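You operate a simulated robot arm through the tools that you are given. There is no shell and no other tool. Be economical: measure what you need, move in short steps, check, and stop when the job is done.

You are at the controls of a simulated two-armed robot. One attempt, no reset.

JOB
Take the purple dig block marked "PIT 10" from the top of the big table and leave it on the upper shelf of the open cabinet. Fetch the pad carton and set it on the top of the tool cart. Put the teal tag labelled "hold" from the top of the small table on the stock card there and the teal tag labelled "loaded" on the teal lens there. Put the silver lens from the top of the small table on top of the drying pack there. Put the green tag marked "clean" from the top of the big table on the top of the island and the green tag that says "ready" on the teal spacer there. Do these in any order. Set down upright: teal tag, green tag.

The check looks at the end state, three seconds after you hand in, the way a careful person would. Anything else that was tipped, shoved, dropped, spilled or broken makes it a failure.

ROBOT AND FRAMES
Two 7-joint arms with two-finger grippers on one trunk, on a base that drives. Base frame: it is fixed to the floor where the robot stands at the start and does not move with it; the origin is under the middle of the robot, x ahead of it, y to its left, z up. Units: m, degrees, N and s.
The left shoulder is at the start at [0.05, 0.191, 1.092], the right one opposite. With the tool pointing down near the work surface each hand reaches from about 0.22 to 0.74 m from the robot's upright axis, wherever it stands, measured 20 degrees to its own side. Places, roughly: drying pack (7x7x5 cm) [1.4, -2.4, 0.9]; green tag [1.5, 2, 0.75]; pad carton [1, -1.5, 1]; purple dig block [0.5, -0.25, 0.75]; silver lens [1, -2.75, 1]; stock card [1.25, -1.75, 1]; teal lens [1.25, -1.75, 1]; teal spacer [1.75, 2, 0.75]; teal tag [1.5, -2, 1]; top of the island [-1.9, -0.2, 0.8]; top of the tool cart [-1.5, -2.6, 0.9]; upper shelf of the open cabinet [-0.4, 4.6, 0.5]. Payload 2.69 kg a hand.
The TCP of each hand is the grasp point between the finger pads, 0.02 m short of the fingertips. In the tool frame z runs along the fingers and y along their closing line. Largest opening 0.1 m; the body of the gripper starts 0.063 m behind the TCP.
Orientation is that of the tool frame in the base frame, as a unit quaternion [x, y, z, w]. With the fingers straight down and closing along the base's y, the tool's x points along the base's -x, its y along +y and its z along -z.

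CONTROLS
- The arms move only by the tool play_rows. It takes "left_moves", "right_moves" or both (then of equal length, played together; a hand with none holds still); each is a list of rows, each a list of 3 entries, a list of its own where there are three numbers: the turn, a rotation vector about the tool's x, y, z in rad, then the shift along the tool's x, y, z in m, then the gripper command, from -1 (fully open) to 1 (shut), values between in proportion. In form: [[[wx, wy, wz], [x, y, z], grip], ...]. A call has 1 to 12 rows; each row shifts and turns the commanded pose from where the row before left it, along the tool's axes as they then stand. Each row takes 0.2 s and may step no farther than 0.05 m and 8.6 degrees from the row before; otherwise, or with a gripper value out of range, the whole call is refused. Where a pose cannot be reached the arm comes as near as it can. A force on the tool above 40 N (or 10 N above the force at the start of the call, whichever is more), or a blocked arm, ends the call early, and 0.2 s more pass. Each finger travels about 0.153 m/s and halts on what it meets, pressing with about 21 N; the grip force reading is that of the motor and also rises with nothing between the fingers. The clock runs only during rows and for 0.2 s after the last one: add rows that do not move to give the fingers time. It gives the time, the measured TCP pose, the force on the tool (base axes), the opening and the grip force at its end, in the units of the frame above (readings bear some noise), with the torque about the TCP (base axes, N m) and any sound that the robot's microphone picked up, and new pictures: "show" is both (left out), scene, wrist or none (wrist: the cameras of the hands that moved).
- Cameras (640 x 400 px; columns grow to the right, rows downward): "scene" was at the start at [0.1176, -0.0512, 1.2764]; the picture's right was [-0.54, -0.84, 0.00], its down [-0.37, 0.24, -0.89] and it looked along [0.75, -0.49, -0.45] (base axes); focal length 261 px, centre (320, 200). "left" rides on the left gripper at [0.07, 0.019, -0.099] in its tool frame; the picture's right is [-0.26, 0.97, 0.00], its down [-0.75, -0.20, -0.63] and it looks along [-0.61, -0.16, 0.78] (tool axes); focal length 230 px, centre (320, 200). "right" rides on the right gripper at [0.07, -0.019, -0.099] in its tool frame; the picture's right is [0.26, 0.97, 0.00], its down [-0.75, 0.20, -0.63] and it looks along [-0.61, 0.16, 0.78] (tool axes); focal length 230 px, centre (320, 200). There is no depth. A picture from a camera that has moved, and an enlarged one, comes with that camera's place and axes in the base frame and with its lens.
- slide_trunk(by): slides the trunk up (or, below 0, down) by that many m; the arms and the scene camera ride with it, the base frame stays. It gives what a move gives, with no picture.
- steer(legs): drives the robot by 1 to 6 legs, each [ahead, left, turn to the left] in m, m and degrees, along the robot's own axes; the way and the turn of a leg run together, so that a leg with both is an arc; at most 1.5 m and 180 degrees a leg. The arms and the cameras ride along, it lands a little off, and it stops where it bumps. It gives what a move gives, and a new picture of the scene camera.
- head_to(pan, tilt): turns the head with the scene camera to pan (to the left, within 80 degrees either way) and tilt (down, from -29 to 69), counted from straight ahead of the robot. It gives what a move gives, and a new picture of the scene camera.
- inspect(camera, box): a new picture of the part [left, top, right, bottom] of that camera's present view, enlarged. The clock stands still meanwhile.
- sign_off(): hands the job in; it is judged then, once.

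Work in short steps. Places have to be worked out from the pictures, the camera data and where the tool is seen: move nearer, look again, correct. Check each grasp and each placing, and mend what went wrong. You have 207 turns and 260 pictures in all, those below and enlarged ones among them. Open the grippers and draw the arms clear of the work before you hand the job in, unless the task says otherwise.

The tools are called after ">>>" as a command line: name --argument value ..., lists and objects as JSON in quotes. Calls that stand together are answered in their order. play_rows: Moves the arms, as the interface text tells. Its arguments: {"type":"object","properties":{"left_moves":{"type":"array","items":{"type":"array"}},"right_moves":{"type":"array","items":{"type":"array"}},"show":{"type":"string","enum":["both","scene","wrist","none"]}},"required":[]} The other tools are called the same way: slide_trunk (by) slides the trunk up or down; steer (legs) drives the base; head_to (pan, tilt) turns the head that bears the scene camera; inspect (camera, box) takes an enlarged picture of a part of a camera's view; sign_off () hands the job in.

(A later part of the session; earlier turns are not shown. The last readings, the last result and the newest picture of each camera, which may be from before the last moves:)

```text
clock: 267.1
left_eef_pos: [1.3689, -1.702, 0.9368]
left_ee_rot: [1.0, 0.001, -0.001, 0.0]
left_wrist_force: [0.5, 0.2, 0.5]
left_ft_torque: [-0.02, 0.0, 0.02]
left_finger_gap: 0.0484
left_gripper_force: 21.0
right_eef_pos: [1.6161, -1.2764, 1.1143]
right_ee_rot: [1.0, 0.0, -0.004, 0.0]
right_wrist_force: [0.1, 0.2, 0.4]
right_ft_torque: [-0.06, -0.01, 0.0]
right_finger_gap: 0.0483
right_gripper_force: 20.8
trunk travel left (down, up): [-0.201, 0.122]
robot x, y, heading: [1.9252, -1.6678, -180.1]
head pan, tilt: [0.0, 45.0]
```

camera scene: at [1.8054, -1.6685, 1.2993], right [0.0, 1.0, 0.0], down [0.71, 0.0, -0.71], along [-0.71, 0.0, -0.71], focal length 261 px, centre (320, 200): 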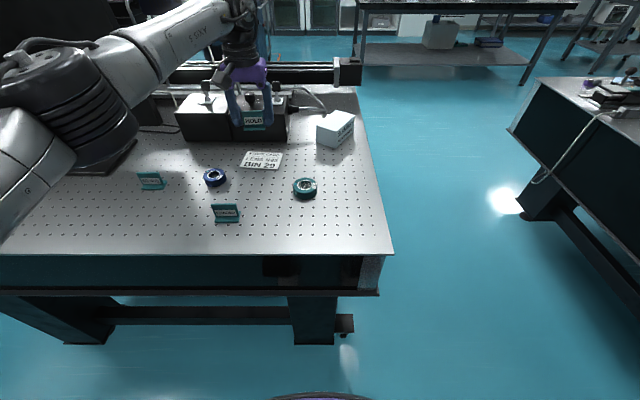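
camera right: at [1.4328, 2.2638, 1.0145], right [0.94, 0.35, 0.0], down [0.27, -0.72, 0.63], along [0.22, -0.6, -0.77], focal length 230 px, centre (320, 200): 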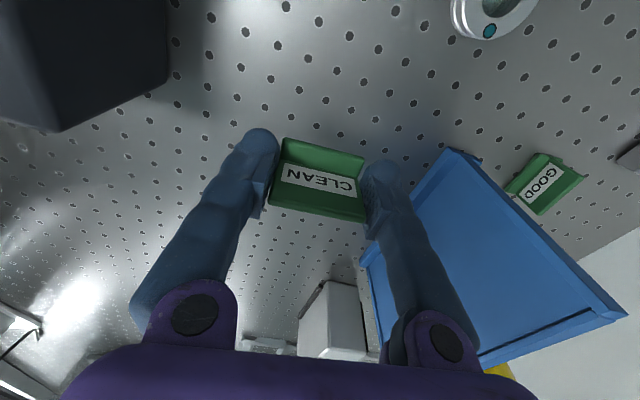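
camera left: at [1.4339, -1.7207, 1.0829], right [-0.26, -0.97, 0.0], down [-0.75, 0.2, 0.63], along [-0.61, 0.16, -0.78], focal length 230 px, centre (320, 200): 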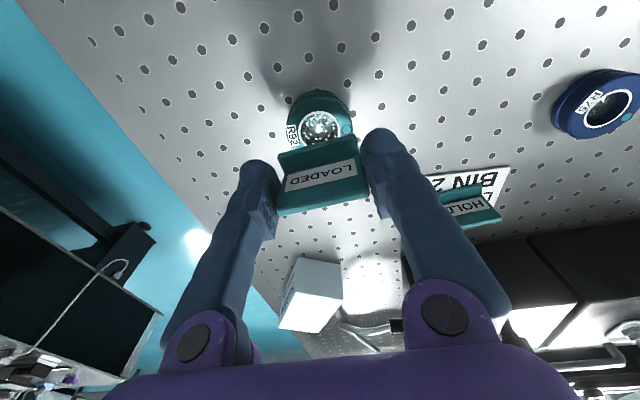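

>>> play_rows --left_moves '[[[0, 0, 0], [0, 0, 0.002], 1], [[0, 0, 0], [0, 0, 0.002], 1], [[0, 0, 0], [0, 0, 0], 1]]' --show "none"

```text
clock: 267.9
left_eef_pos: [1.3673, -1.7024, 0.9342]
left_ee_rot: [1.0, 0.0, -0.002, 0.0]
left_wrist_force: [-0.5, 0.6, 11.3]
left_ft_torque: [0.02, 0.0, 0.01]
left_finger_gap: 0.0483
left_gripper_force: 21.5
right_eef_pos: [1.6174, -1.275, 1.115]
right_ee_rot: [1.0, 0.0, -0.004, -0.001]
right_wrist_force: [-0.1, 0.1, -0.6]
right_ft_torque: [-0.01, -0.01, 0.03]
right_finger_gap: 0.0485
right_gripper_force: 21.1
trunk travel left (down, up): [-0.201, 0.122]
robot x, y, heading: [1.9268, -1.6674, -180.1]
head pan, tilt: [0.0, 45.0]
```

Contact. Release, rise straight up, then check.

>>> play_rows --left_moves '[[[0, 0, 0], [0, 0, -0.001], 1], [[0, 0, 0], [0, 0, 0], 0.0], [[0, 0, 0], [0, 0, 0], -0.3], [[0, 0, 0], [0, 0, 0], -0.3], [[0, 0, 0], [0, 0, -0.02], -0.3], [[0, 0, 0], [0, 0, -0.03], -0.3], [[0, 0, 0], [0, 0, -0.04], -0.3], [[0, 0, 0], [0, 0, -0.04], -0.3], [[0, 0, 0], [0, 0, -0.03], -0.5], [[0, 0, 0], [0, 0, 0], -1]]' --show "wrist"

>>> inspect --camera "scene" --box '[260, 90, 380, 210]'

```text
clock: 270.1
left_eef_pos: [1.3698, -1.7027, 1.0929]
left_ee_rot: [1.0, 0.0, -0.002, 0.0]
left_wrist_force: [0.0, 0.7, -0.4]
left_ft_torque: [-0.02, 0.04, -0.02]
left_finger_gap: 0.0997
left_gripper_force: 0.1
right_eef_pos: [1.6169, -1.2757, 1.1145]
right_ee_rot: [1.0, 0.0, -0.003, -0.001]
right_wrist_force: [0.7, -0.1, 0.4]
right_ft_torque: [0.0, 0.0, -0.02]
right_finger_gap: 0.0485
right_gripper_force: 20.6
trunk travel left (down, up): [-0.201, 0.122]
robot x, y, heading: [1.9261, -1.6683, -180.2]
head pan, tilt: [0.0, 45.0]
camera left: at [1.44, -1.7195, 1.1928], right [-0.26, -0.97, 0.0], down [-0.75, 0.2, 0.63], along [-0.61, 0.16, -0.78], focal length 230 px, centre (320, 200)
```

left: 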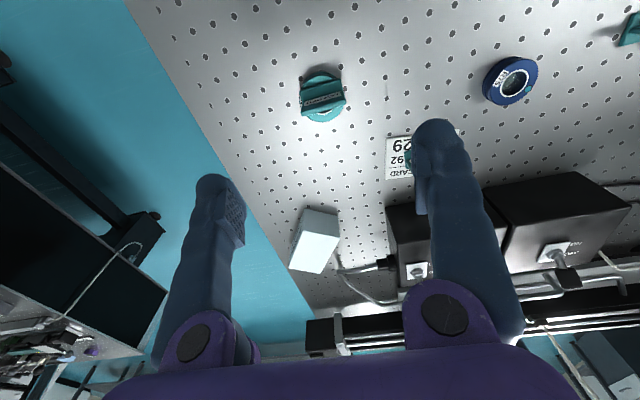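

```text
3.33 times, centred on (320, 150) of scene
camera zoom: at [1.8053, -1.6683, 1.2992], right [0.0, 1.0, 0.0], down [0.71, 0.0, -0.71], along [-0.71, 0.0, -0.71], focal length 870 px, centre (320, 367)
```

zoom: 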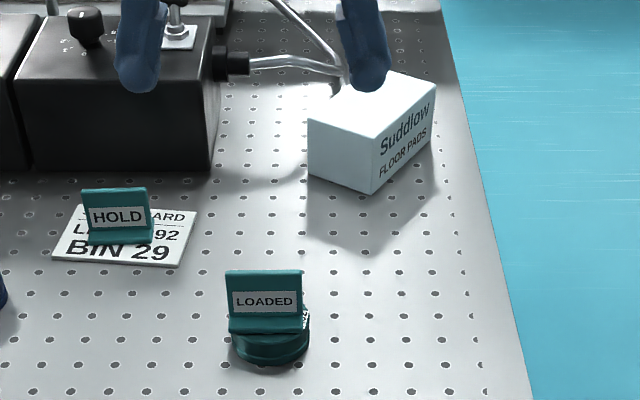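

LOADED stands on the teal lens and HOLD on the card. Next is the pad carton, from the north side of this table. I'll retract the left hand, back off, turn, and slide between the two tables.

>>> play_rows --left_moves '[[[0, 0, 0], [0.045, 0, 0], -1], [[0, 0, 0], [0.045, 0, 0], -1], [[0, 0, 0], [0.045, 0.01, 0], -1], [[0, 0, 0], [0.045, 0.02, 0], -1], [[0, 0, 0], [0.045, 0.02, -0.005], -1], [[0, 0, 0], [0.03, 0.03, -0.005], -1], [[0, 0, 0], [0, 0.03, 0], -1]]' --show "none"

>>> steer --legs '[[-0.27, 0, 0], [0, -0.57, 0], [0, 0, 90]]'

>>> head_to --pan -60 --tilt 30

```text
clock: 271.7
left_eef_pos: [1.6245, -1.8129, 1.1028]
left_ee_rot: [1.0, 0.001, -0.001, -0.001]
left_wrist_force: [-0.3, 0.3, -0.4]
left_ft_torque: [0.02, -0.01, 0.02]
left_finger_gap: 0.0999
left_gripper_force: 0.0
right_eef_pos: [1.6166, -1.2766, 1.1143]
right_ee_rot: [1.0, 0.002, -0.004, -0.001]
right_wrist_force: [-0.6, -0.3, -0.3]
right_ft_torque: [0.03, 0.01, -0.03]
right_finger_gap: 0.0482
right_gripper_force: 21.1
trunk travel left (down, up): [-0.201, 0.122]
robot x, y, heading: [1.9272, -1.6677, -180.1]
head pan, tilt: [0.0, 45.0]
```

```text
clock: 282.4
left_eef_pos: [2.3373, -1.4081, 1.103]
left_ee_rot: [0.704, 0.71, 0.0, 0.001]
left_wrist_force: [-0.7, -1.0, 0.7]
left_ft_torque: [0.02, 0.0, 0.01]
left_finger_gap: 0.1
left_gripper_force: 0.0
right_eef_pos: [1.7993, -1.4167, 1.1153]
right_ee_rot: [0.705, 0.709, -0.003, 0.002]
right_wrist_force: [0.9, 0.7, -1.8]
right_ft_torque: [0.0, 0.02, 0.0]
right_finger_gap: 0.0483
right_gripper_force: 21.0
trunk travel left (down, up): [-0.201, 0.122]
robot x, y, heading: [2.1891, -1.1047, -89.6]
head pan, tilt: [0.0, 45.0]
camera scene: at [2.1912, -1.2277, 1.2993], right [-1.0, -0.01, 0.0], down [0.0, 0.71, -0.71], along [0.0, -0.71, -0.71], focal length 261 px, centre (320, 200)
```

scene: 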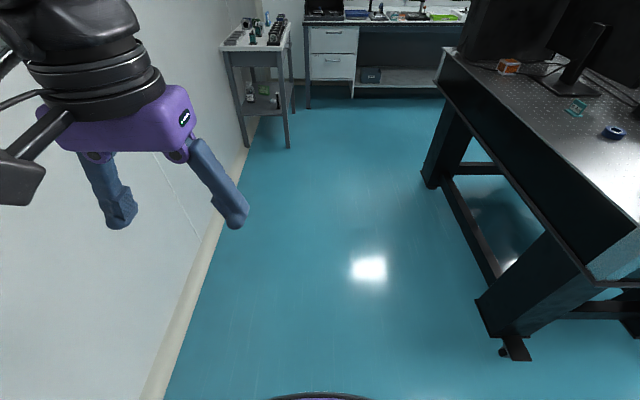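

```text
clock: 283.7
left_eef_pos: [2.3378, -1.4071, 1.1024]
left_ee_rot: [0.705, 0.709, 0.0, 0.001]
left_wrist_force: [0.7, 0.8, 0.3]
left_ft_torque: [0.01, 0.04, -0.01]
left_finger_gap: 0.1
left_gripper_force: 0.1
right_eef_pos: [1.8, -1.4163, 1.1143]
right_ee_rot: [0.705, 0.71, -0.002, 0.002]
right_wrist_force: [-0.3, 1.3, -0.1]
right_ft_torque: [-0.01, 0.0, -0.04]
right_finger_gap: 0.0483
right_gripper_force: 20.6
trunk travel left (down, up): [-0.201, 0.122]
robot x, y, heading: [2.1872, -1.1064, -89.8]
head pan, tilt: [-60.0, 30.0]
camera scene: at [2.1126, -1.1921, 1.3219], right [-0.51, 0.86, 0.0], down [0.43, 0.25, -0.87], along [-0.75, -0.44, -0.5], focal length 261 px, centre (320, 200)
```

scene: 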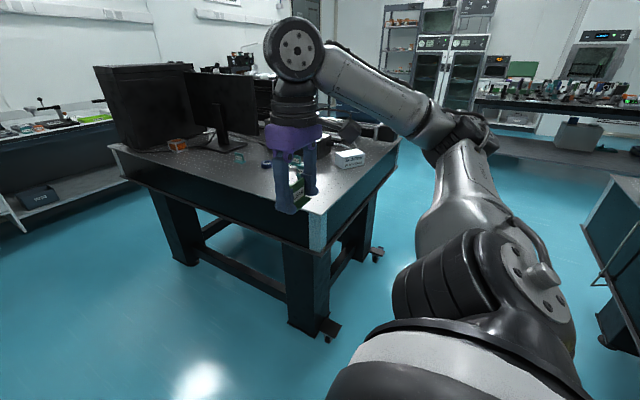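

The table spans x from 0.64 to 1.54, with its north edge at y = -1.53. I'll slide west to stand in front of the carton.

>>> steer --legs '[[0, 0, -0.3], [0, -1.14, 0]]'

>>> head_to --pan 10 --tilt 45

```text
clock: 294.3
left_eef_pos: [1.1909, -1.4092, 1.1039]
left_ee_rot: [0.706, 0.709, -0.001, 0.001]
left_wrist_force: [0.0, -0.2, 0.6]
left_ft_torque: [0.01, -0.01, -0.01]
left_finger_gap: 0.1
left_gripper_force: 0.1
right_eef_pos: [0.6548, -1.4192, 1.1152]
right_ee_rot: [0.706, 0.709, -0.003, 0.003]
right_wrist_force: [0.1, -1.0, -0.2]
right_ft_torque: [0.03, 0.02, -0.04]
right_finger_gap: 0.0484
right_gripper_force: 20.9
trunk travel left (down, up): [-0.201, 0.122]
robot x, y, heading: [1.0483, -1.1062, -90.0]
head pan, tilt: [-60.0, 30.0]
camera scene: at [0.9681, -1.1946, 1.3219], right [-0.5, 0.86, 0.0], down [0.43, 0.25, -0.87], along [-0.75, -0.44, -0.5], focal length 261 px, centre (320, 200)
```

scene: 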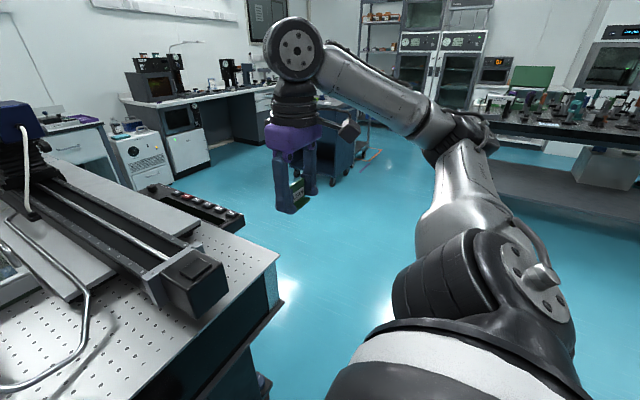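

```text
clock: 295.7
left_eef_pos: [1.1925, -1.4103, 1.1036]
left_ee_rot: [0.705, 0.709, -0.001, 0.001]
left_wrist_force: [0.3, 0.8, 0.0]
left_ft_torque: [0.02, 0.0, -0.01]
left_finger_gap: 0.0999
left_gripper_force: 0.0
right_eef_pos: [0.6543, -1.4194, 1.1141]
right_ee_rot: [0.705, 0.709, -0.003, 0.002]
right_wrist_force: [-0.4, 0.2, -0.8]
right_ft_torque: [-0.01, -0.03, 0.02]
right_finger_gap: 0.0483
right_gripper_force: 21.2
trunk travel left (down, up): [-0.201, 0.122]
robot x, y, heading: [1.0434, -1.108, -89.9]
head pan, tilt: [10.0, 45.0]
camera scene: at [1.0606, -1.2291, 1.2993], right [-0.98, -0.18, 0.0], down [-0.13, 0.7, -0.71], along [0.13, -0.7, -0.71], focal length 261 px, centre (320, 200)
```

scene: 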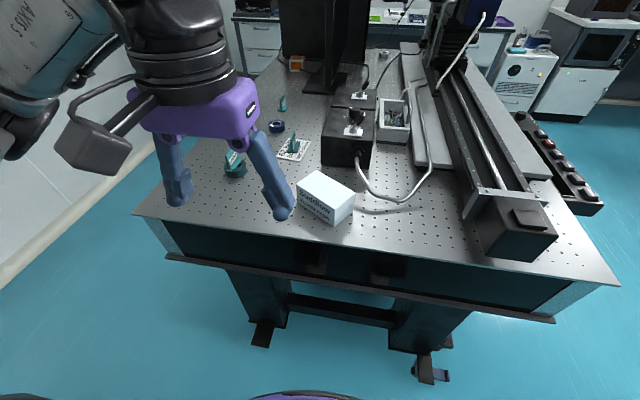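

I'll zoom in on the carton for its size and orientation, and glance at the items further down the table for the silver lens.

>>> inspect --camera "scene" --box '[270, 140, 398, 240]'

>>> inspect --camera "scene" --box '[260, 30, 440, 150]'

```text
4.00 times, centred on (334, 190) of scene
camera zoom: at [1.0606, -1.2291, 1.2993], right [-0.98, -0.18, 0.0], down [-0.13, 0.7, -0.71], along [0.13, -0.7, -0.71], focal length 1044 px, centre (264, 240)
```

zoom: 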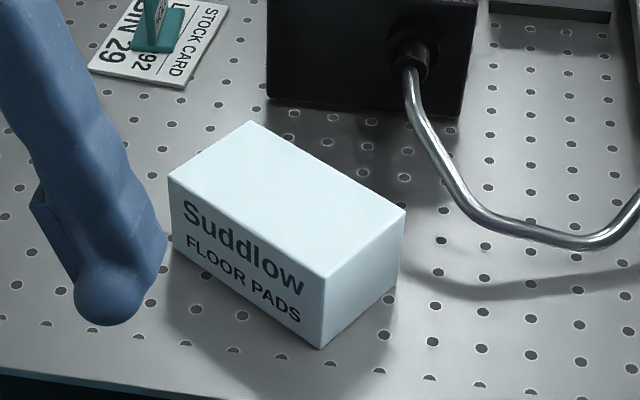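

```text
3.33 times, centred on (350, 90) of scene
camera zoom: at [1.0606, -1.2291, 1.2993], right [-0.98, -0.18, 0.0], down [-0.13, 0.7, -0.71], along [0.13, -0.7, -0.71], focal length 870 px, centre (220, 567)
```

zoom: 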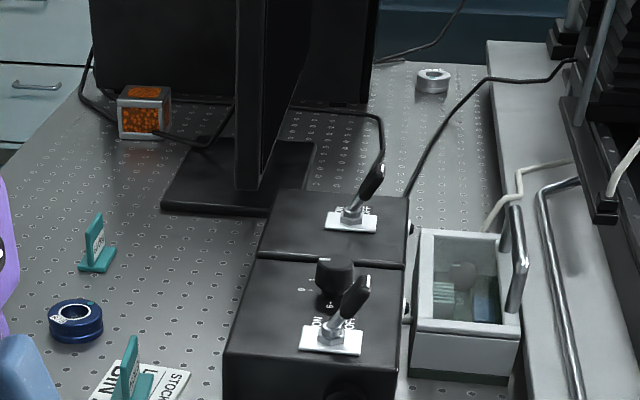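

The carton measures 10.7 × 6.4 × 5.4 cm, centred at (1.123, -1.625), with its short axis at 60° to x. I can also see the silver lens at about (1.01, -2.70). First I'll rotate the left wrist by 60°.

>>> play_rows --left_moves '[[[0, 0, -0.1496], [0, 0, 0], -1], [[0, 0, -0.1496], [0, 0, 0], -1], [[0, 0, -0.1496], [0, 0, 0], -1], [[0, 0, -0.1496], [0, 0, 0], -1], [[0, 0, -0.1496], [0, 0, 0], -1], [[0, 0, -0.1496], [0, 0, 0], -1], [[0, 0, -0.1496], [0, 0, 0], -1], [[0, 0, 0], [0, 0, 0], -1]]' --show "none"

```text
clock: 297.5
left_eef_pos: [1.1915, -1.4096, 1.1031]
left_ee_rot: [0.256, 0.967, -0.001, 0.0]
left_wrist_force: [0.7, 0.1, 1.0]
left_ft_torque: [0.01, 0.02, -0.01]
left_finger_gap: 0.0999
left_gripper_force: 0.0
right_eef_pos: [0.6533, -1.4186, 1.1142]
right_ee_rot: [0.705, 0.709, -0.002, 0.002]
right_wrist_force: [-0.1, 0.6, -0.3]
right_ft_torque: [-0.02, -0.01, -0.02]
right_finger_gap: 0.0484
right_gripper_force: 20.8
trunk travel left (down, up): [-0.201, 0.122]
robot x, y, heading: [1.046, -1.1082, -90.2]
head pan, tilt: [10.0, 45.0]
```

Rotation is correct. I'm moving above the carton.

>>> play_rows --left_moves '[[[0, 0, 0], [-0.0078, -0.0368, 0.013], -1], [[0, 0, 0], [-0.0078, -0.0368, 0.013], -1], [[0, 0, 0], [-0.0078, -0.0368, 0.02], -1], [[0, 0, 0], [-0.0078, -0.0368, 0.02], -1], [[0, 0, 0], [-0.0078, -0.0368, 0.02], -1], [[0, 0, 0], [-0.0078, -0.0368, 0.02], -1], [[0, 0, 0], [0, 0, 0], -1], [[0, 0, 0], [0, 0, 0], -1]]' --show "both"

```text
clock: 299.3
left_eef_pos: [1.122, -1.6251, 0.9974]
left_ee_rot: [0.256, 0.967, -0.002, 0.0]
left_wrist_force: [-0.3, 0.6, -0.7]
left_ft_torque: [0.02, -0.02, 0.03]
left_finger_gap: 0.1
left_gripper_force: 0.0
right_eef_pos: [0.6548, -1.4182, 1.1144]
right_ee_rot: [0.705, 0.709, -0.003, 0.003]
right_wrist_force: [0.1, -1.8, 0.6]
right_ft_torque: [0.03, -0.03, 0.0]
right_finger_gap: 0.0484
right_gripper_force: 21.0
trunk travel left (down, up): [-0.201, 0.122]
robot x, y, heading: [1.0457, -1.1076, -89.7]
head pan, tilt: [10.0, 45.0]
camera scene: at [1.0606, -1.2293, 1.2992], right [-0.98, -0.18, 0.0], down [-0.13, 0.7, -0.71], along [0.13, -0.7, -0.71], focal length 261 px, centre (320, 200)
camera left: at [1.0702, -1.573, 1.0979], right [0.7, 0.71, 0.0], down [0.55, -0.54, 0.63], along [0.45, -0.44, -0.78], focal length 230 px, centre (320, 200)
```

scene: 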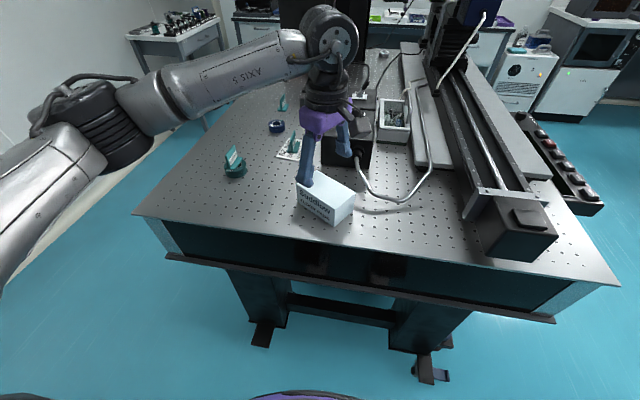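
left: 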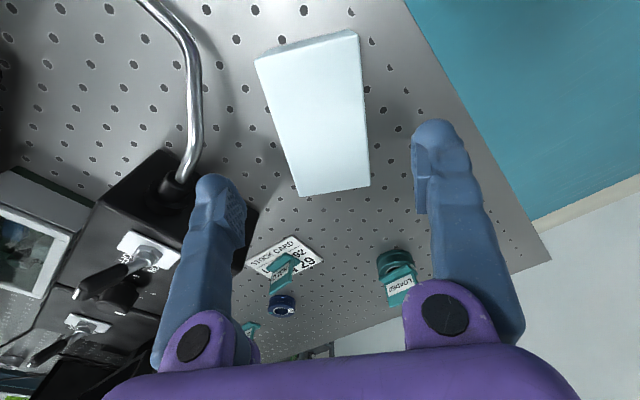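

The box is centred and aligned. Descending with the opening at 8.5 cm.

>>> play_rows --left_moves '[[[0, 0, 0], [0.004, 0, 0.025], -0.75], [[0, 0, 0], [0, 0, 0.02], -0.75], [[0, 0, 0], [0, 0, 0], -0.75]]' --show "wrist"

```text
clock: 300.1
left_eef_pos: [1.1186, -1.622, 0.9528]
left_ee_rot: [0.256, 0.967, -0.001, 0.001]
left_wrist_force: [0.7, -0.4, 0.0]
left_ft_torque: [-0.02, 0.01, -0.02]
left_finger_gap: 0.0877
left_gripper_force: 0.1
right_eef_pos: [0.6556, -1.4187, 1.1144]
right_ee_rot: [0.705, 0.709, -0.003, 0.003]
right_wrist_force: [-0.4, -0.3, 0.0]
right_ft_torque: [-0.01, 0.01, -0.02]
right_finger_gap: 0.0486
right_gripper_force: 20.9
trunk travel left (down, up): [-0.201, 0.122]
robot x, y, heading: [1.044, -1.1098, -89.9]
head pan, tilt: [10.0, 45.0]
camera left: at [1.0673, -1.5699, 1.0527], right [0.7, 0.71, 0.0], down [0.55, -0.54, 0.63], along [0.45, -0.44, -0.78], focal length 230 px, centre (320, 200)
```

left: 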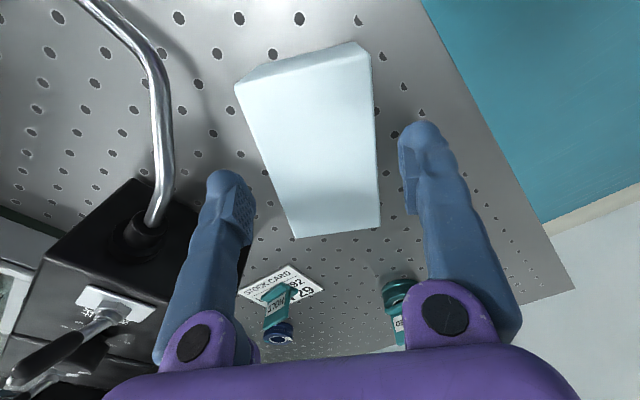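

Centred. I'll go down to mid-height and close.

>>> play_rows --left_moves '[[[0, 0, 0], [0, 0, 0.02], -0.75], [[0, 0, 0], [0, 0, 0.018], -0.75], [[0, 0, 0], [0, 0, 0], 0.2], [[0, 0, 0], [0, 0, 0], 1], [[0, 0, 0], [0, 0, 0], 1], [[0, 0, 0], [0, 0, 0], 1], [[0, 0, 0], [0, 0, -0.02], 1], [[0, 0, 0], [0, 0, -0.03], 1], [[0, 0, 0], [0, 0, -0.04], 1], [[0, 0, 0], [0, 0, -0.04], 1], [[0, 0, 0], [0, 0, -0.03], 1], [[0, 0, 0], [0, 0, 0], 1]]' --show "both"

```text
clock: 302.7
left_eef_pos: [1.119, -1.6229, 1.0757]
left_ee_rot: [0.256, 0.967, -0.001, 0.0]
left_wrist_force: [-1.1, -0.5, -2.5]
left_ft_torque: [-0.01, -0.04, -0.01]
left_finger_gap: 0.0681
left_gripper_force: 21.5
right_eef_pos: [0.6551, -1.419, 1.1136]
right_ee_rot: [0.706, 0.708, -0.003, 0.002]
right_wrist_force: [0.3, 0.0, -0.2]
right_ft_torque: [-0.01, 0.0, -0.03]
right_finger_gap: 0.0481
right_gripper_force: 20.9
trunk travel left (down, up): [-0.201, 0.122]
robot x, y, heading: [1.0445, -1.1082, -89.5]
head pan, tilt: [10.0, 45.0]
camera scene: at [1.0608, -1.2294, 1.2992], right [-0.98, -0.18, 0.0], down [-0.13, 0.7, -0.71], along [0.13, -0.7, -0.71], focal length 261 px, centre (320, 200)
camera left: at [1.0688, -1.5702, 1.1753], right [0.7, 0.71, 0.0], down [0.55, -0.55, 0.63], along [0.45, -0.44, -0.78], focal length 230 px, centre (320, 200)
```

scene: 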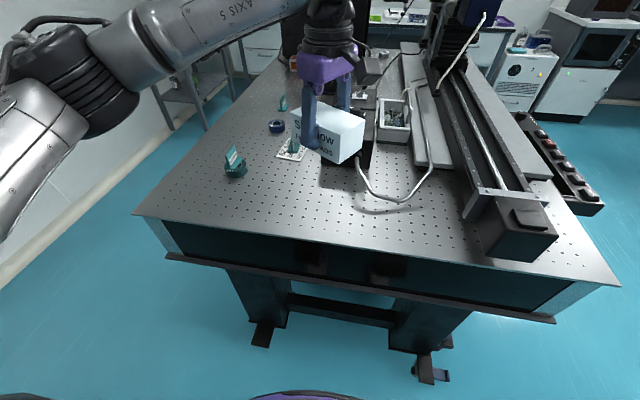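
left: 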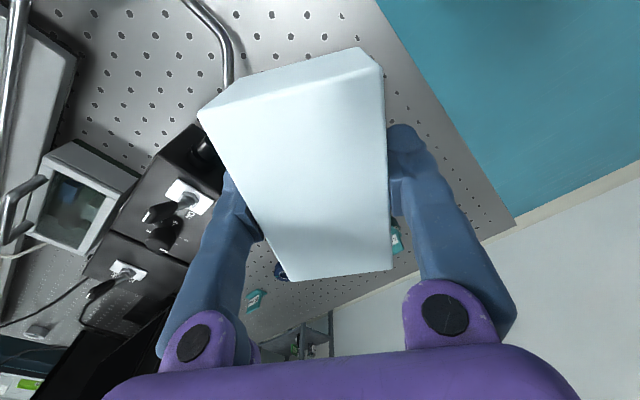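

The carton is held firmly. I'll retract it towards the body and rotate the wrist back.

>>> play_rows --left_moves '[[[0, 0, 0], [0.0086, 0.0435, -0.01], 1], [[0, 0, 0], [0.0086, 0.0435, -0.01], 1], [[0, 0, 0], [0.0086, 0.0435, -0.005], 1], [[0, 0, 0], [0.0086, 0.0435, 0], 1], [[0, 0, 0], [0.0086, 0.0435, 0], 1], [[0, 0, 0.1496], [0, 0, 0], 1], [[0, 0, 0.1496], [0, 0, 0], 1], [[0, 0, 0.1496], [0, 0, 0], 1], [[0, 0, 0.1496], [0, 0, 0], 1], [[0, 0, 0.1496], [0, 0, 0], 1], [[0, 0, 0.1496], [0, 0, 0], 1], [[0, 0, 0.1496], [0, 0, 0], 1]]' --show "none"

>>> steer --legs '[[0, -1.1, 0], [0, -0.8, 0]]'

>>> head_to --pan 0 --tilt 25

```text
clock: 305.3
left_eef_pos: [1.1895, -1.4118, 1.0977]
left_ee_rot: [0.706, 0.708, -0.002, 0.001]
left_wrist_force: [0.1, 0.3, -3.0]
left_ft_torque: [-0.01, -0.03, -0.02]
left_finger_gap: 0.0673
left_gripper_force: 21.3
right_eef_pos: [0.6557, -1.4193, 1.1154]
right_ee_rot: [0.705, 0.709, -0.003, 0.003]
right_wrist_force: [0.6, -0.4, -0.2]
right_ft_torque: [-0.02, -0.03, -0.02]
right_finger_gap: 0.0483
right_gripper_force: 21.1
trunk travel left (down, up): [-0.201, 0.122]
robot x, y, heading: [1.0472, -1.1068, -89.8]
head pan, tilt: [10.0, 45.0]
```

```text
clock: 322.3
left_eef_pos: [-0.7013, -1.4406, 1.0989]
left_ee_rot: [0.7, 0.714, 0.0, 0.001]
left_wrist_force: [0.0, -0.1, -2.2]
left_ft_torque: [-0.02, 0.02, 0.0]
left_finger_gap: 0.0665
left_gripper_force: 21.2
right_eef_pos: [-1.2348, -1.4546, 1.1146]
right_ee_rot: [0.7, 0.714, -0.001, 0.002]
right_wrist_force: [0.1, 0.1, 1.0]
right_ft_torque: [0.02, -0.03, 0.02]
right_finger_gap: 0.0486
right_gripper_force: 20.1
trunk travel left (down, up): [-0.201, 0.122]
robot x, y, heading: [-0.8463, -1.1366, -88.6]
head pan, tilt: [10.0, 45.0]
camera scene: at [-0.8335, -1.2585, 1.2993], right [-0.98, -0.19, 0.0], down [-0.14, 0.69, -0.71], along [0.14, -0.69, -0.71], focal length 261 px, centre (320, 200)
```

scene: 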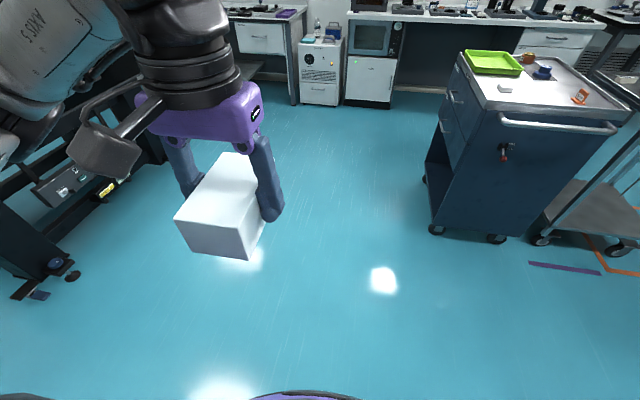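

```text
clock: 323.1
left_eef_pos: [-0.7016, -1.44, 1.0995]
left_ee_rot: [0.699, 0.715, 0.0, 0.001]
left_wrist_force: [0.5, 0.3, -2.5]
left_ft_torque: [0.04, -0.01, -0.01]
left_finger_gap: 0.0666
left_gripper_force: 21.5
right_eef_pos: [-1.2372, -1.4541, 1.114]
right_ee_rot: [0.7, 0.714, -0.003, 0.002]
right_wrist_force: [1.0, -0.2, -0.2]
right_ft_torque: [-0.02, 0.0, 0.0]
right_finger_gap: 0.0485
right_gripper_force: 21.0
trunk travel left (down, up): [-0.201, 0.122]
robot x, y, heading: [-0.8512, -1.1365, -89.2]
head pan, tilt: [0.0, 25.0]
camera scene: at [-0.8473, -1.2709, 1.3298], right [-1.0, -0.02, 0.0], down [-0.01, 0.42, -0.91], along [0.02, -0.91, -0.42], focal length 261 px, centre (320, 200)
```

scene: 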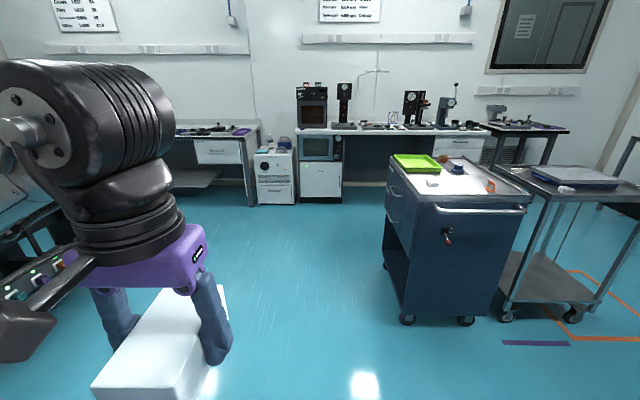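

The blue tool cart is at x from -1.2 to -1.7 and y from -2.17 to -2.85. I'll move in front of it and look for free space on top.

>>> steer --legs '[[0, -0.7, -0.8], [0.55, 0, 0]]'

>>> head_to --pan 0 --tilt 45

```text
clock: 326.6
left_eef_pos: [-0.9899, -1.4456, 1.0981]
left_ee_rot: [0.703, 0.711, -0.001, -0.001]
left_wrist_force: [-0.4, -0.5, -0.9]
left_ft_torque: [-0.01, 0.02, -0.02]
left_finger_gap: 0.0668
left_gripper_force: 21.0
right_eef_pos: [-1.5231, -1.4549, 1.1149]
right_ee_rot: [0.703, 0.711, -0.003, 0.002]
right_wrist_force: [-0.6, -0.2, -0.8]
right_ft_torque: [-0.02, -0.01, -0.02]
right_finger_gap: 0.0487
right_gripper_force: 21.1
trunk travel left (down, up): [-0.201, 0.122]
robot x, y, heading: [-1.138, -1.1399, -89.5]
head pan, tilt: [0.0, 25.0]
stopped in leg 1: the robot was blocked; the commanded pose is now the measured one
camera scene: at [-1.1329, -1.2751, 1.3298], right [-1.0, -0.01, 0.0], down [0.0, 0.42, -0.91], along [0.01, -0.91, -0.42], focal length 261 px, centre (320, 200)
```

scene: 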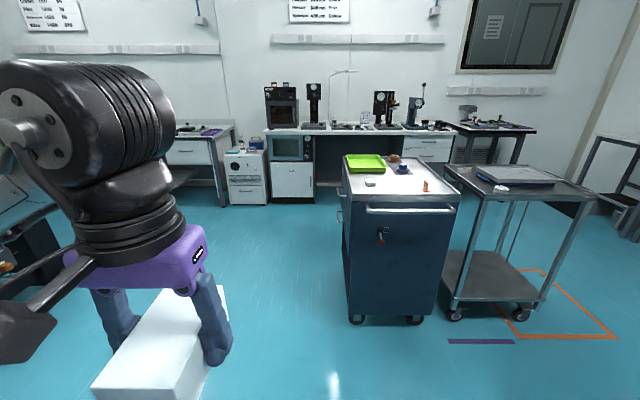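

```text
clock: 327.4
left_eef_pos: [-0.9899, -1.4458, 1.0988]
left_ee_rot: [0.703, 0.711, -0.001, 0.0]
left_wrist_force: [0.1, -0.2, -2.4]
left_ft_torque: [0.0, 0.0, 0.03]
left_finger_gap: 0.0668
left_gripper_force: 21.0
right_eef_pos: [-1.5244, -1.4548, 1.1148]
right_ee_rot: [0.704, 0.71, -0.002, 0.002]
right_wrist_force: [0.3, 0.3, 0.2]
right_ft_torque: [0.01, 0.01, -0.02]
right_finger_gap: 0.0484
right_gripper_force: 20.6
trunk travel left (down, up): [-0.201, 0.122]
robot x, y, heading: [-1.1335, -1.1423, -89.5]
head pan, tilt: [0.0, 45.0]
camera scene: at [-1.1337, -1.2642, 1.2993], right [-1.0, -0.01, 0.0], down [-0.01, 0.71, -0.71], along [0.01, -0.71, -0.71], focal length 261 px, centre (320, 200)
```

scene: 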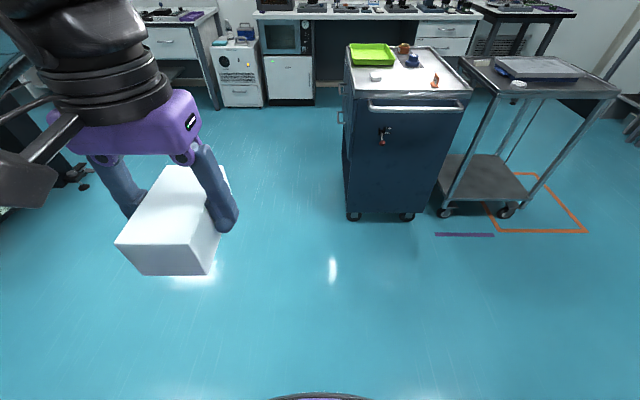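

The base was blocked on its right side by the island's south part, so I'll stay further east. I'll back off left, go forward, and zoom in on the cart top.

>>> steer --legs '[[0, 0.1, 0], [0.58, 0, 0]]'

>>> inspect --camera "scene" --box '[330, 30, 520, 180]'

>>> head_to --pan -75 --tilt 35

```text
clock: 331.9
left_eef_pos: [-0.8808, -2.0168, 1.0993]
left_ee_rot: [0.702, 0.712, -0.001, 0.0]
left_wrist_force: [-1.1, -0.8, -2.6]
left_ft_torque: [0.02, 0.02, 0.06]
left_finger_gap: 0.0663
left_gripper_force: 21.0
right_eef_pos: [-1.415, -2.0293, 1.1144]
right_ee_rot: [0.703, 0.712, -0.003, 0.002]
right_wrist_force: [0.1, -0.1, 0.8]
right_ft_torque: [0.02, -0.01, -0.02]
right_finger_gap: 0.0484
right_gripper_force: 21.0
trunk travel left (down, up): [-0.201, 0.122]
robot x, y, heading: [-1.0259, -1.7149, -89.2]
head pan, tilt: [0.0, 45.0]
camera scene: at [-1.026, -1.8371, 1.2992], right [-1.0, -0.01, 0.0], down [-0.01, 0.71, -0.71], along [0.01, -0.71, -0.71], focal length 261 px, centre (320, 200)
```

scene: 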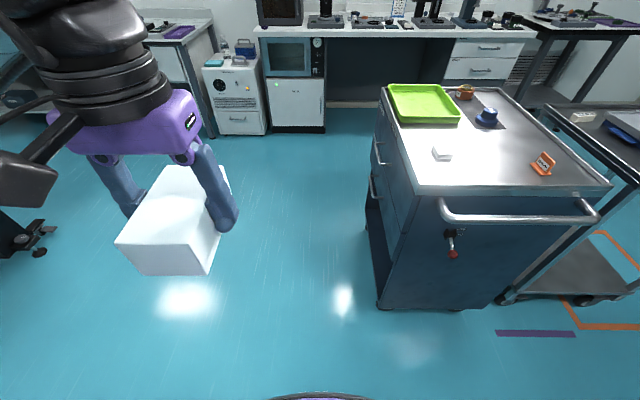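

```text
2.67 times, centred on (425, 105) of scene
camera zoom: at [-1.026, -1.8371, 1.2992], right [-1.0, -0.01, 0.0], down [-0.01, 0.71, -0.71], along [0.01, -0.71, -0.71], focal length 696 px, centre (40, 453)
```

zoom: 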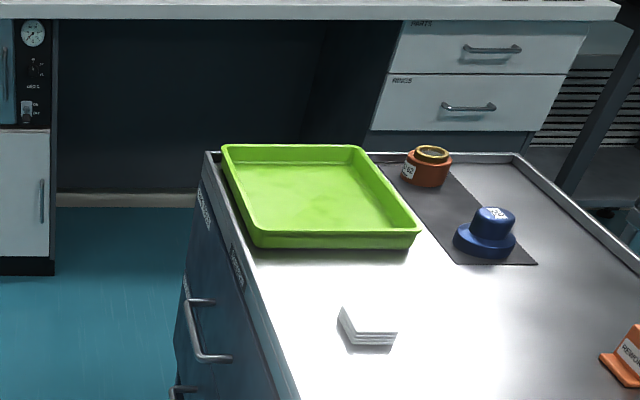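

```text
clock: 333.3
left_eef_pos: [-0.8814, -2.018, 1.0986]
left_ee_rot: [0.702, 0.712, -0.001, 0.001]
left_wrist_force: [-0.1, 0.0, -2.3]
left_ft_torque: [-0.02, 0.01, -0.02]
left_finger_gap: 0.0665
left_gripper_force: 21.2
right_eef_pos: [-1.4165, -2.0283, 1.1142]
right_ee_rot: [0.703, 0.711, -0.002, 0.003]
right_wrist_force: [0.1, -0.3, -0.3]
right_ft_torque: [0.02, 0.0, 0.01]
right_finger_gap: 0.0483
right_gripper_force: 21.2
trunk travel left (down, up): [-0.201, 0.122]
robot x, y, heading: [-1.0259, -1.7148, -89.0]
head pan, tilt: [-75.0, 35.0]
camera scene: at [-1.1118, -1.7793, 1.3141], right [-0.27, 0.96, 0.0], down [0.55, 0.16, -0.82], along [-0.79, -0.22, -0.57], focal length 261 px, centre (320, 200)
```

scene: 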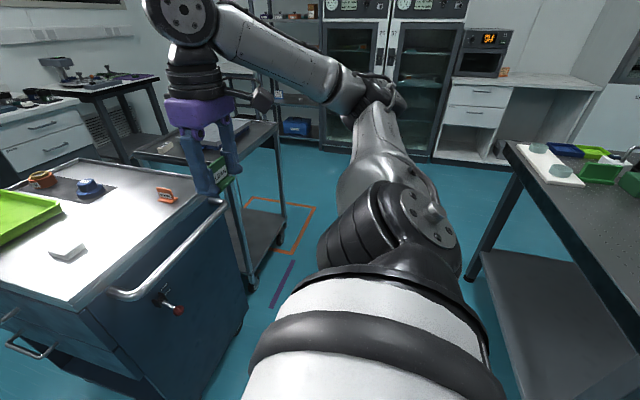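

There's a free spot on the cart at about (-1.455, -2.38), between the small white stack and the orange sign. The island's south edge is near y = -1.2, so at this y I can shift right safely.

>>> steer --legs '[[0, -0.42, -0.8]]'

>>> head_to --pan 0 --tilt 45

>>> inspect --camera "scene" --box '[220, 80, 440, 220]'

```text
clock: 337.5
left_eef_pos: [-1.3033, -2.0218, 1.099]
left_ee_rot: [0.708, 0.706, -0.001, 0.001]
left_wrist_force: [0.0, -0.1, -2.3]
left_ft_torque: [0.01, 0.0, 0.0]
left_finger_gap: 0.0666
left_gripper_force: 20.9
right_eef_pos: [-1.8387, -2.0239, 1.1133]
right_ee_rot: [0.708, 0.706, -0.003, 0.002]
right_wrist_force: [0.6, -1.5, -0.9]
right_ft_torque: [0.03, 0.0, -0.01]
right_finger_gap: 0.0486
right_gripper_force: 21.0
trunk travel left (down, up): [-0.201, 0.122]
robot x, y, heading: [-1.4457, -1.7171, -90.1]
head pan, tilt: [-75.0, 35.0]
camera scene: at [-1.5298, -1.7801, 1.3141], right [-0.26, 0.97, 0.0], down [0.55, 0.15, -0.82], along [-0.79, -0.21, -0.57], focal length 261 px, centre (320, 200)
```

scene: 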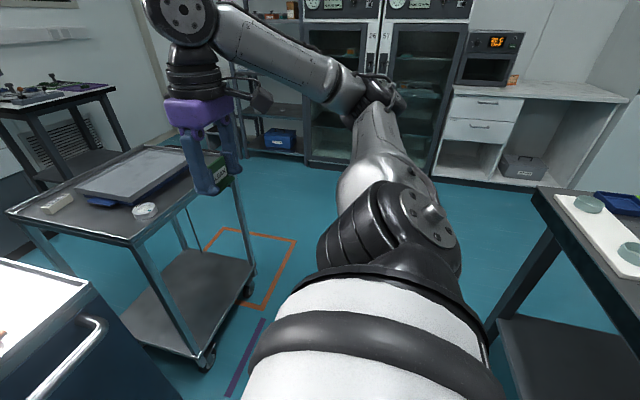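

```text
clock: 339.0
left_eef_pos: [-1.3034, -2.0215, 1.0983]
left_ee_rot: [0.707, 0.707, -0.001, 0.0]
left_wrist_force: [0.4, 0.5, -3.0]
left_ft_torque: [0.0, 0.02, 0.03]
left_finger_gap: 0.0666
left_gripper_force: 21.6
right_eef_pos: [-1.8389, -2.0241, 1.1152]
right_ee_rot: [0.708, 0.706, -0.002, 0.003]
right_wrist_force: [0.4, -0.5, 0.3]
right_ft_torque: [0.02, -0.06, -0.01]
right_finger_gap: 0.0484
right_gripper_force: 22.0
trunk travel left (down, up): [-0.201, 0.122]
robot x, y, heading: [-1.4464, -1.7162, -90.2]
head pan, tilt: [0.0, 45.0]
camera scene: at [-1.4448, -1.8389, 1.2993], right [-1.0, 0.0, 0.0], down [0.0, 0.71, -0.71], along [0.0, -0.71, -0.71], focal length 261 px, centre (320, 200)
```

scene: 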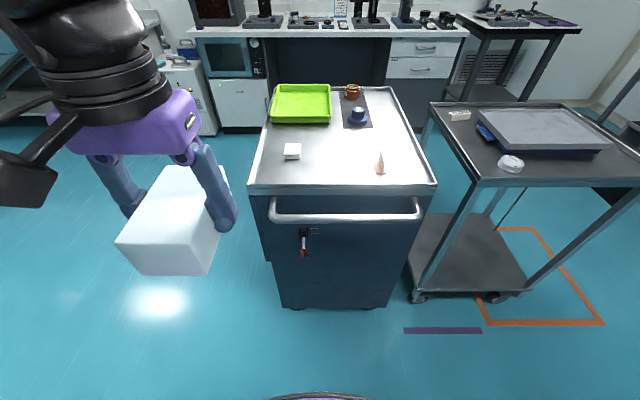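

```text
2.86 times, centred on (330, 150) of scene
camera zoom: at [-1.4448, -1.8389, 1.2993], right [-1.0, 0.0, 0.0], down [0.0, 0.71, -0.71], along [0.0, -0.71, -0.71], focal length 745 px, centre (291, 343)
```

zoom: 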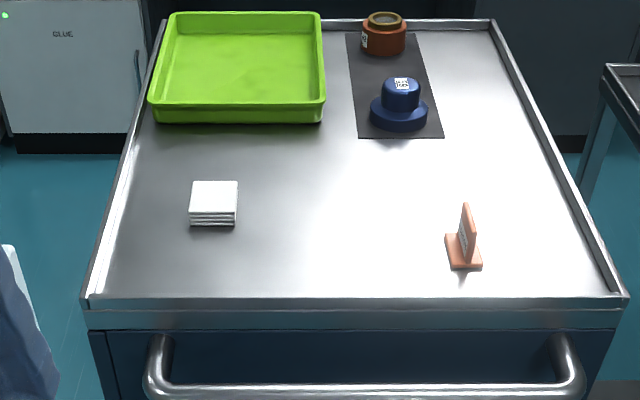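

The spot at (-1.485, -2.40) is free on both sides. I'm moving the carton over it.

>>> play_rows --left_moves '[[[0, 0, 0], [-0.0379, -0.0182, 0], 1], [[0, 0, 0], [-0.0379, -0.0182, 0], 1], [[0, 0, 0], [-0.0379, -0.0182, 0], 1], [[0, 0, 0], [-0.0379, -0.0182, 0.005], 1], [[0, 0, 0], [-0.0379, -0.0182, 0.005], 1], [[0, 0, 0], [-0.0379, -0.0182, 0.01], 1], [[0, 0, 0], [-0.0379, -0.0182, 0.01], 1], [[0, 0, 0], [-0.0379, -0.0182, 0.015], 1], [[0, 0, 0], [-0.0379, -0.0182, 0.015], 1], [[0, 0, 0], [-0.0379, -0.0182, 0.015], 1], [[0, 0, 0], [0, 0, 0], 1]]' --show "both"

```text
clock: 341.4
left_eef_pos: [-1.4522, -2.3563, 1.0227]
left_ee_rot: [0.708, 0.706, -0.001, 0.001]
left_wrist_force: [0.0, -0.3, -1.8]
left_ft_torque: [0.0, -0.01, -0.01]
left_finger_gap: 0.0664
left_gripper_force: 21.2
left hand out of reach, approached as far as the arm can: row 9, 10
right_eef_pos: [-1.8389, -2.0245, 1.1154]
right_ee_rot: [0.708, 0.706, -0.002, 0.003]
right_wrist_force: [-0.7, 0.7, -0.4]
right_ft_torque: [0.02, 0.0, 0.02]
right_finger_gap: 0.0482
right_gripper_force: 20.5
trunk travel left (down, up): [-0.201, 0.122]
robot x, y, heading: [-1.446, -1.7186, -90.2]
head pan, tilt: [0.0, 45.0]
camera scene: at [-1.4455, -1.8382, 1.2994], right [-1.0, 0.0, 0.0], down [0.0, 0.71, -0.71], along [0.0, -0.71, -0.71], focal length 261 px, centre (320, 200)
camera left: at [-1.4323, -2.2844, 1.122], right [0.97, -0.26, 0.0], down [-0.2, -0.75, 0.63], along [-0.16, -0.61, -0.78], focal length 230 px, centre (320, 200)
```

scene: 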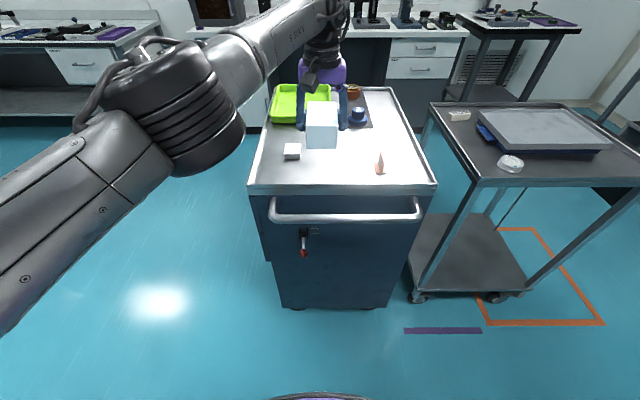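
left: 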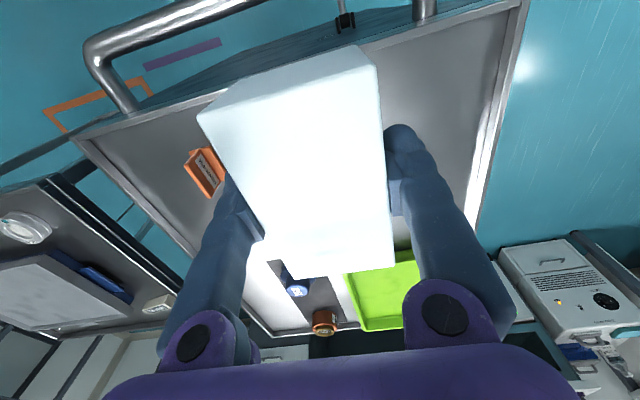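

The hand can't reach further from here, so I'll nudge the base a few centimetres forward and right.

>>> steer --legs '[[0.05, -0.04, 0]]'

>>> inspect --camera "scene" --box '[220, 70, 440, 210]'

```text
clock: 342.4
left_eef_pos: [-1.4901, -2.4071, 1.0213]
left_ee_rot: [0.708, 0.706, -0.001, 0.001]
left_wrist_force: [-0.6, 0.2, -1.9]
left_ft_torque: [0.02, 0.0, -0.02]
left_finger_gap: 0.0665
left_gripper_force: 20.8
right_eef_pos: [-1.8763, -2.0753, 1.1128]
right_ee_rot: [0.708, 0.706, -0.003, 0.002]
right_wrist_force: [-0.6, -0.5, -0.2]
right_ft_torque: [0.02, 0.01, 0.01]
right_finger_gap: 0.0483
right_gripper_force: 20.6
trunk travel left (down, up): [-0.201, 0.122]
robot x, y, heading: [-1.4851, -1.7673, -90.1]
head pan, tilt: [0.0, 45.0]
camera scene: at [-1.4835, -1.8901, 1.2992], right [-1.0, 0.0, 0.0], down [0.0, 0.71, -0.71], along [0.0, -0.71, -0.71], focal length 261 px, centre (320, 200)
```

scene: 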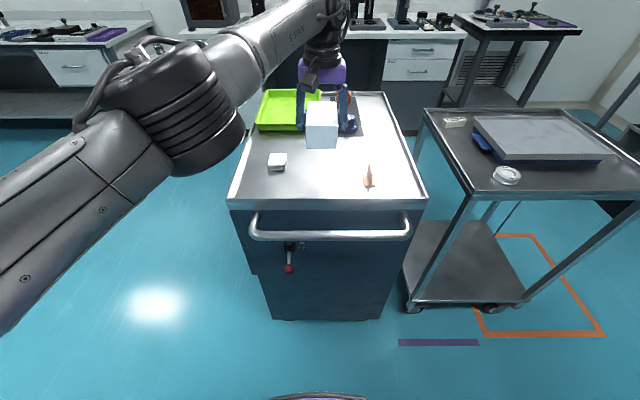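

```text
2.86 times, centred on (330, 140) of scene
camera zoom: at [-1.4835, -1.8901, 1.2992], right [-1.0, 0.0, 0.0], down [0.0, 0.71, -0.71], along [0.0, -0.71, -0.71], focal length 745 px, centre (291, 371)
```

zoom: 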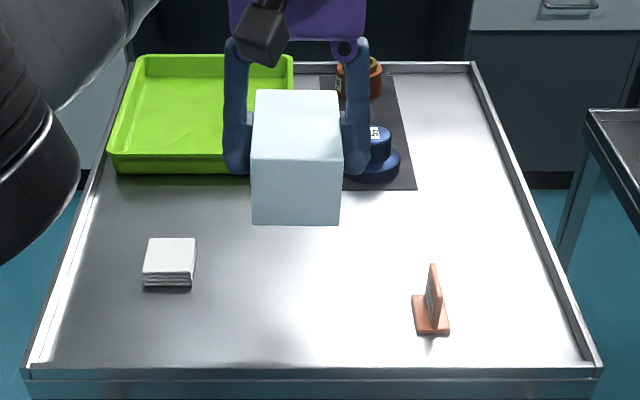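

The carton is over the free spot. Lowering.

>>> play_rows --left_moves '[[[0, 0, 0], [0, 0, 0.03], 1], [[0, 0, 0], [0, 0, 0.025], 1], [[0, 0, 0], [0, 0, 0.01], 1], [[0, 0, 0], [0, 0, 0], 1]]' --show "scene"

```text
clock: 343.4
left_eef_pos: [-1.4885, -2.4064, 0.9576]
left_ee_rot: [0.707, 0.707, -0.001, 0.0]
left_wrist_force: [0.0, 0.1, -1.7]
left_ft_torque: [0.01, 0.01, 0.0]
left_finger_gap: 0.0666
left_gripper_force: 21.0
right_eef_pos: [-1.8762, -2.0753, 1.1151]
right_ee_rot: [0.708, 0.706, -0.002, 0.003]
right_wrist_force: [-0.5, -0.4, -0.6]
right_ft_torque: [0.02, -0.01, -0.05]
right_finger_gap: 0.0484
right_gripper_force: 21.1
trunk travel left (down, up): [-0.201, 0.122]
robot x, y, heading: [-1.4838, -1.766, -90.2]
head pan, tilt: [0.0, 45.0]
camera scene: at [-1.4831, -1.8893, 1.2993], right [-1.0, 0.0, 0.0], down [0.0, 0.71, -0.71], along [0.0, -0.71, -0.71], focal length 261 px, centre (320, 200)
```

scene: 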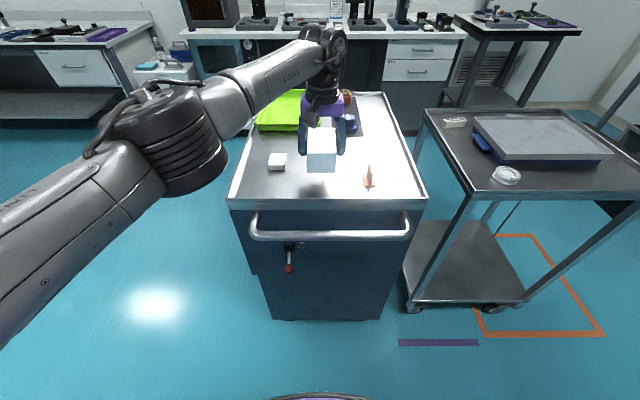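

>>> play_rows --left_moves '[[[0, 0, 0], [0, 0, 0.006], 1], [[0, 0, 0], [0, 0, 0.006], 1], [[0, 0, 0], [0, 0, 0.004], 1], [[0, 0, 0], [0, 0, 0], 1]]' --show "none"

>>> inspect --camera "scene" --box '[250, 90, 410, 210]'

```text
clock: 344.4
left_eef_pos: [-1.4891, -2.4068, 0.9403]
left_ee_rot: [0.708, 0.706, -0.002, 0.0]
left_wrist_force: [0.9, 0.3, -2.1]
left_ft_torque: [0.0, 0.01, -0.02]
left_finger_gap: 0.0665
left_gripper_force: 20.9
right_eef_pos: [-1.8755, -2.0748, 1.1137]
right_ee_rot: [0.709, 0.706, -0.002, 0.003]
right_wrist_force: [-0.4, 0.0, -0.8]
right_ft_torque: [-0.01, -0.01, 0.0]
right_finger_gap: 0.0485
right_gripper_force: 21.3
trunk travel left (down, up): [-0.201, 0.122]
robot x, y, heading: [-1.4831, -1.7665, -90.2]
head pan, tilt: [0.0, 45.0]
```

```text
3.33 times, centred on (330, 150) of scene
camera zoom: at [-1.483, -1.8894, 1.2993], right [-1.0, 0.0, 0.0], down [0.0, 0.71, -0.71], along [0.0, -0.71, -0.71], focal length 870 px, centre (287, 367)
```

zoom: 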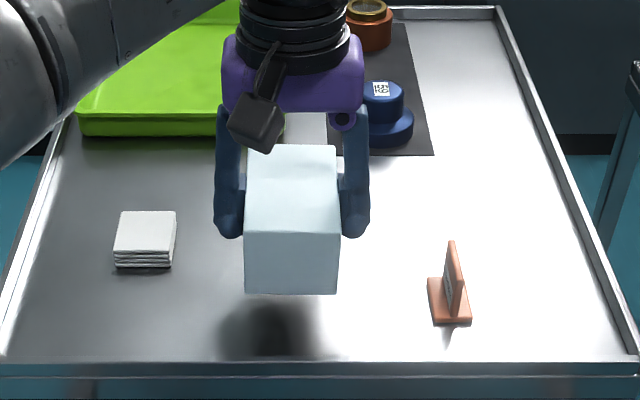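

There's still a gap, judging by the shadow. I'll continue lowering in small steps.

>>> play_rows --left_moves '[[[0, 0, 0], [0, 0, 0.005], 1], [[0, 0, 0], [0, 0, 0.005], 1], [[0, 0, 0], [0, 0, 0.005], 1], [[0, 0, 0], [0, 0, 0], 1]]' --show "none"

>>> inspect --camera "scene" --box '[250, 90, 410, 210]'

```text
clock: 345.4
left_eef_pos: [-1.4892, -2.4072, 0.9251]
left_ee_rot: [0.707, 0.707, -0.001, 0.001]
left_wrist_force: [-0.2, -0.5, -1.7]
left_ft_torque: [0.01, 0.0, -0.01]
left_finger_gap: 0.0665
left_gripper_force: 21.2
right_eef_pos: [-1.8752, -2.0745, 1.1146]
right_ee_rot: [0.708, 0.706, -0.002, 0.002]
right_wrist_force: [-0.9, -0.3, 0.5]
right_ft_torque: [0.03, -0.01, 0.03]
right_finger_gap: 0.0483
right_gripper_force: 21.0
trunk travel left (down, up): [-0.201, 0.122]
robot x, y, heading: [-1.4864, -1.7675, -90.2]
head pan, tilt: [0.0, 45.0]
```

```text
3.33 times, centred on (330, 150) of scene
camera zoom: at [-1.483, -1.8894, 1.2993], right [-1.0, 0.0, 0.0], down [0.0, 0.71, -0.71], along [0.0, -0.71, -0.71], focal length 870 px, centre (287, 367)
```

zoom: 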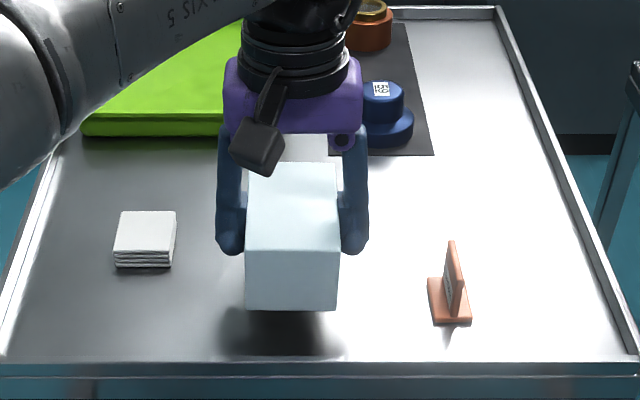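

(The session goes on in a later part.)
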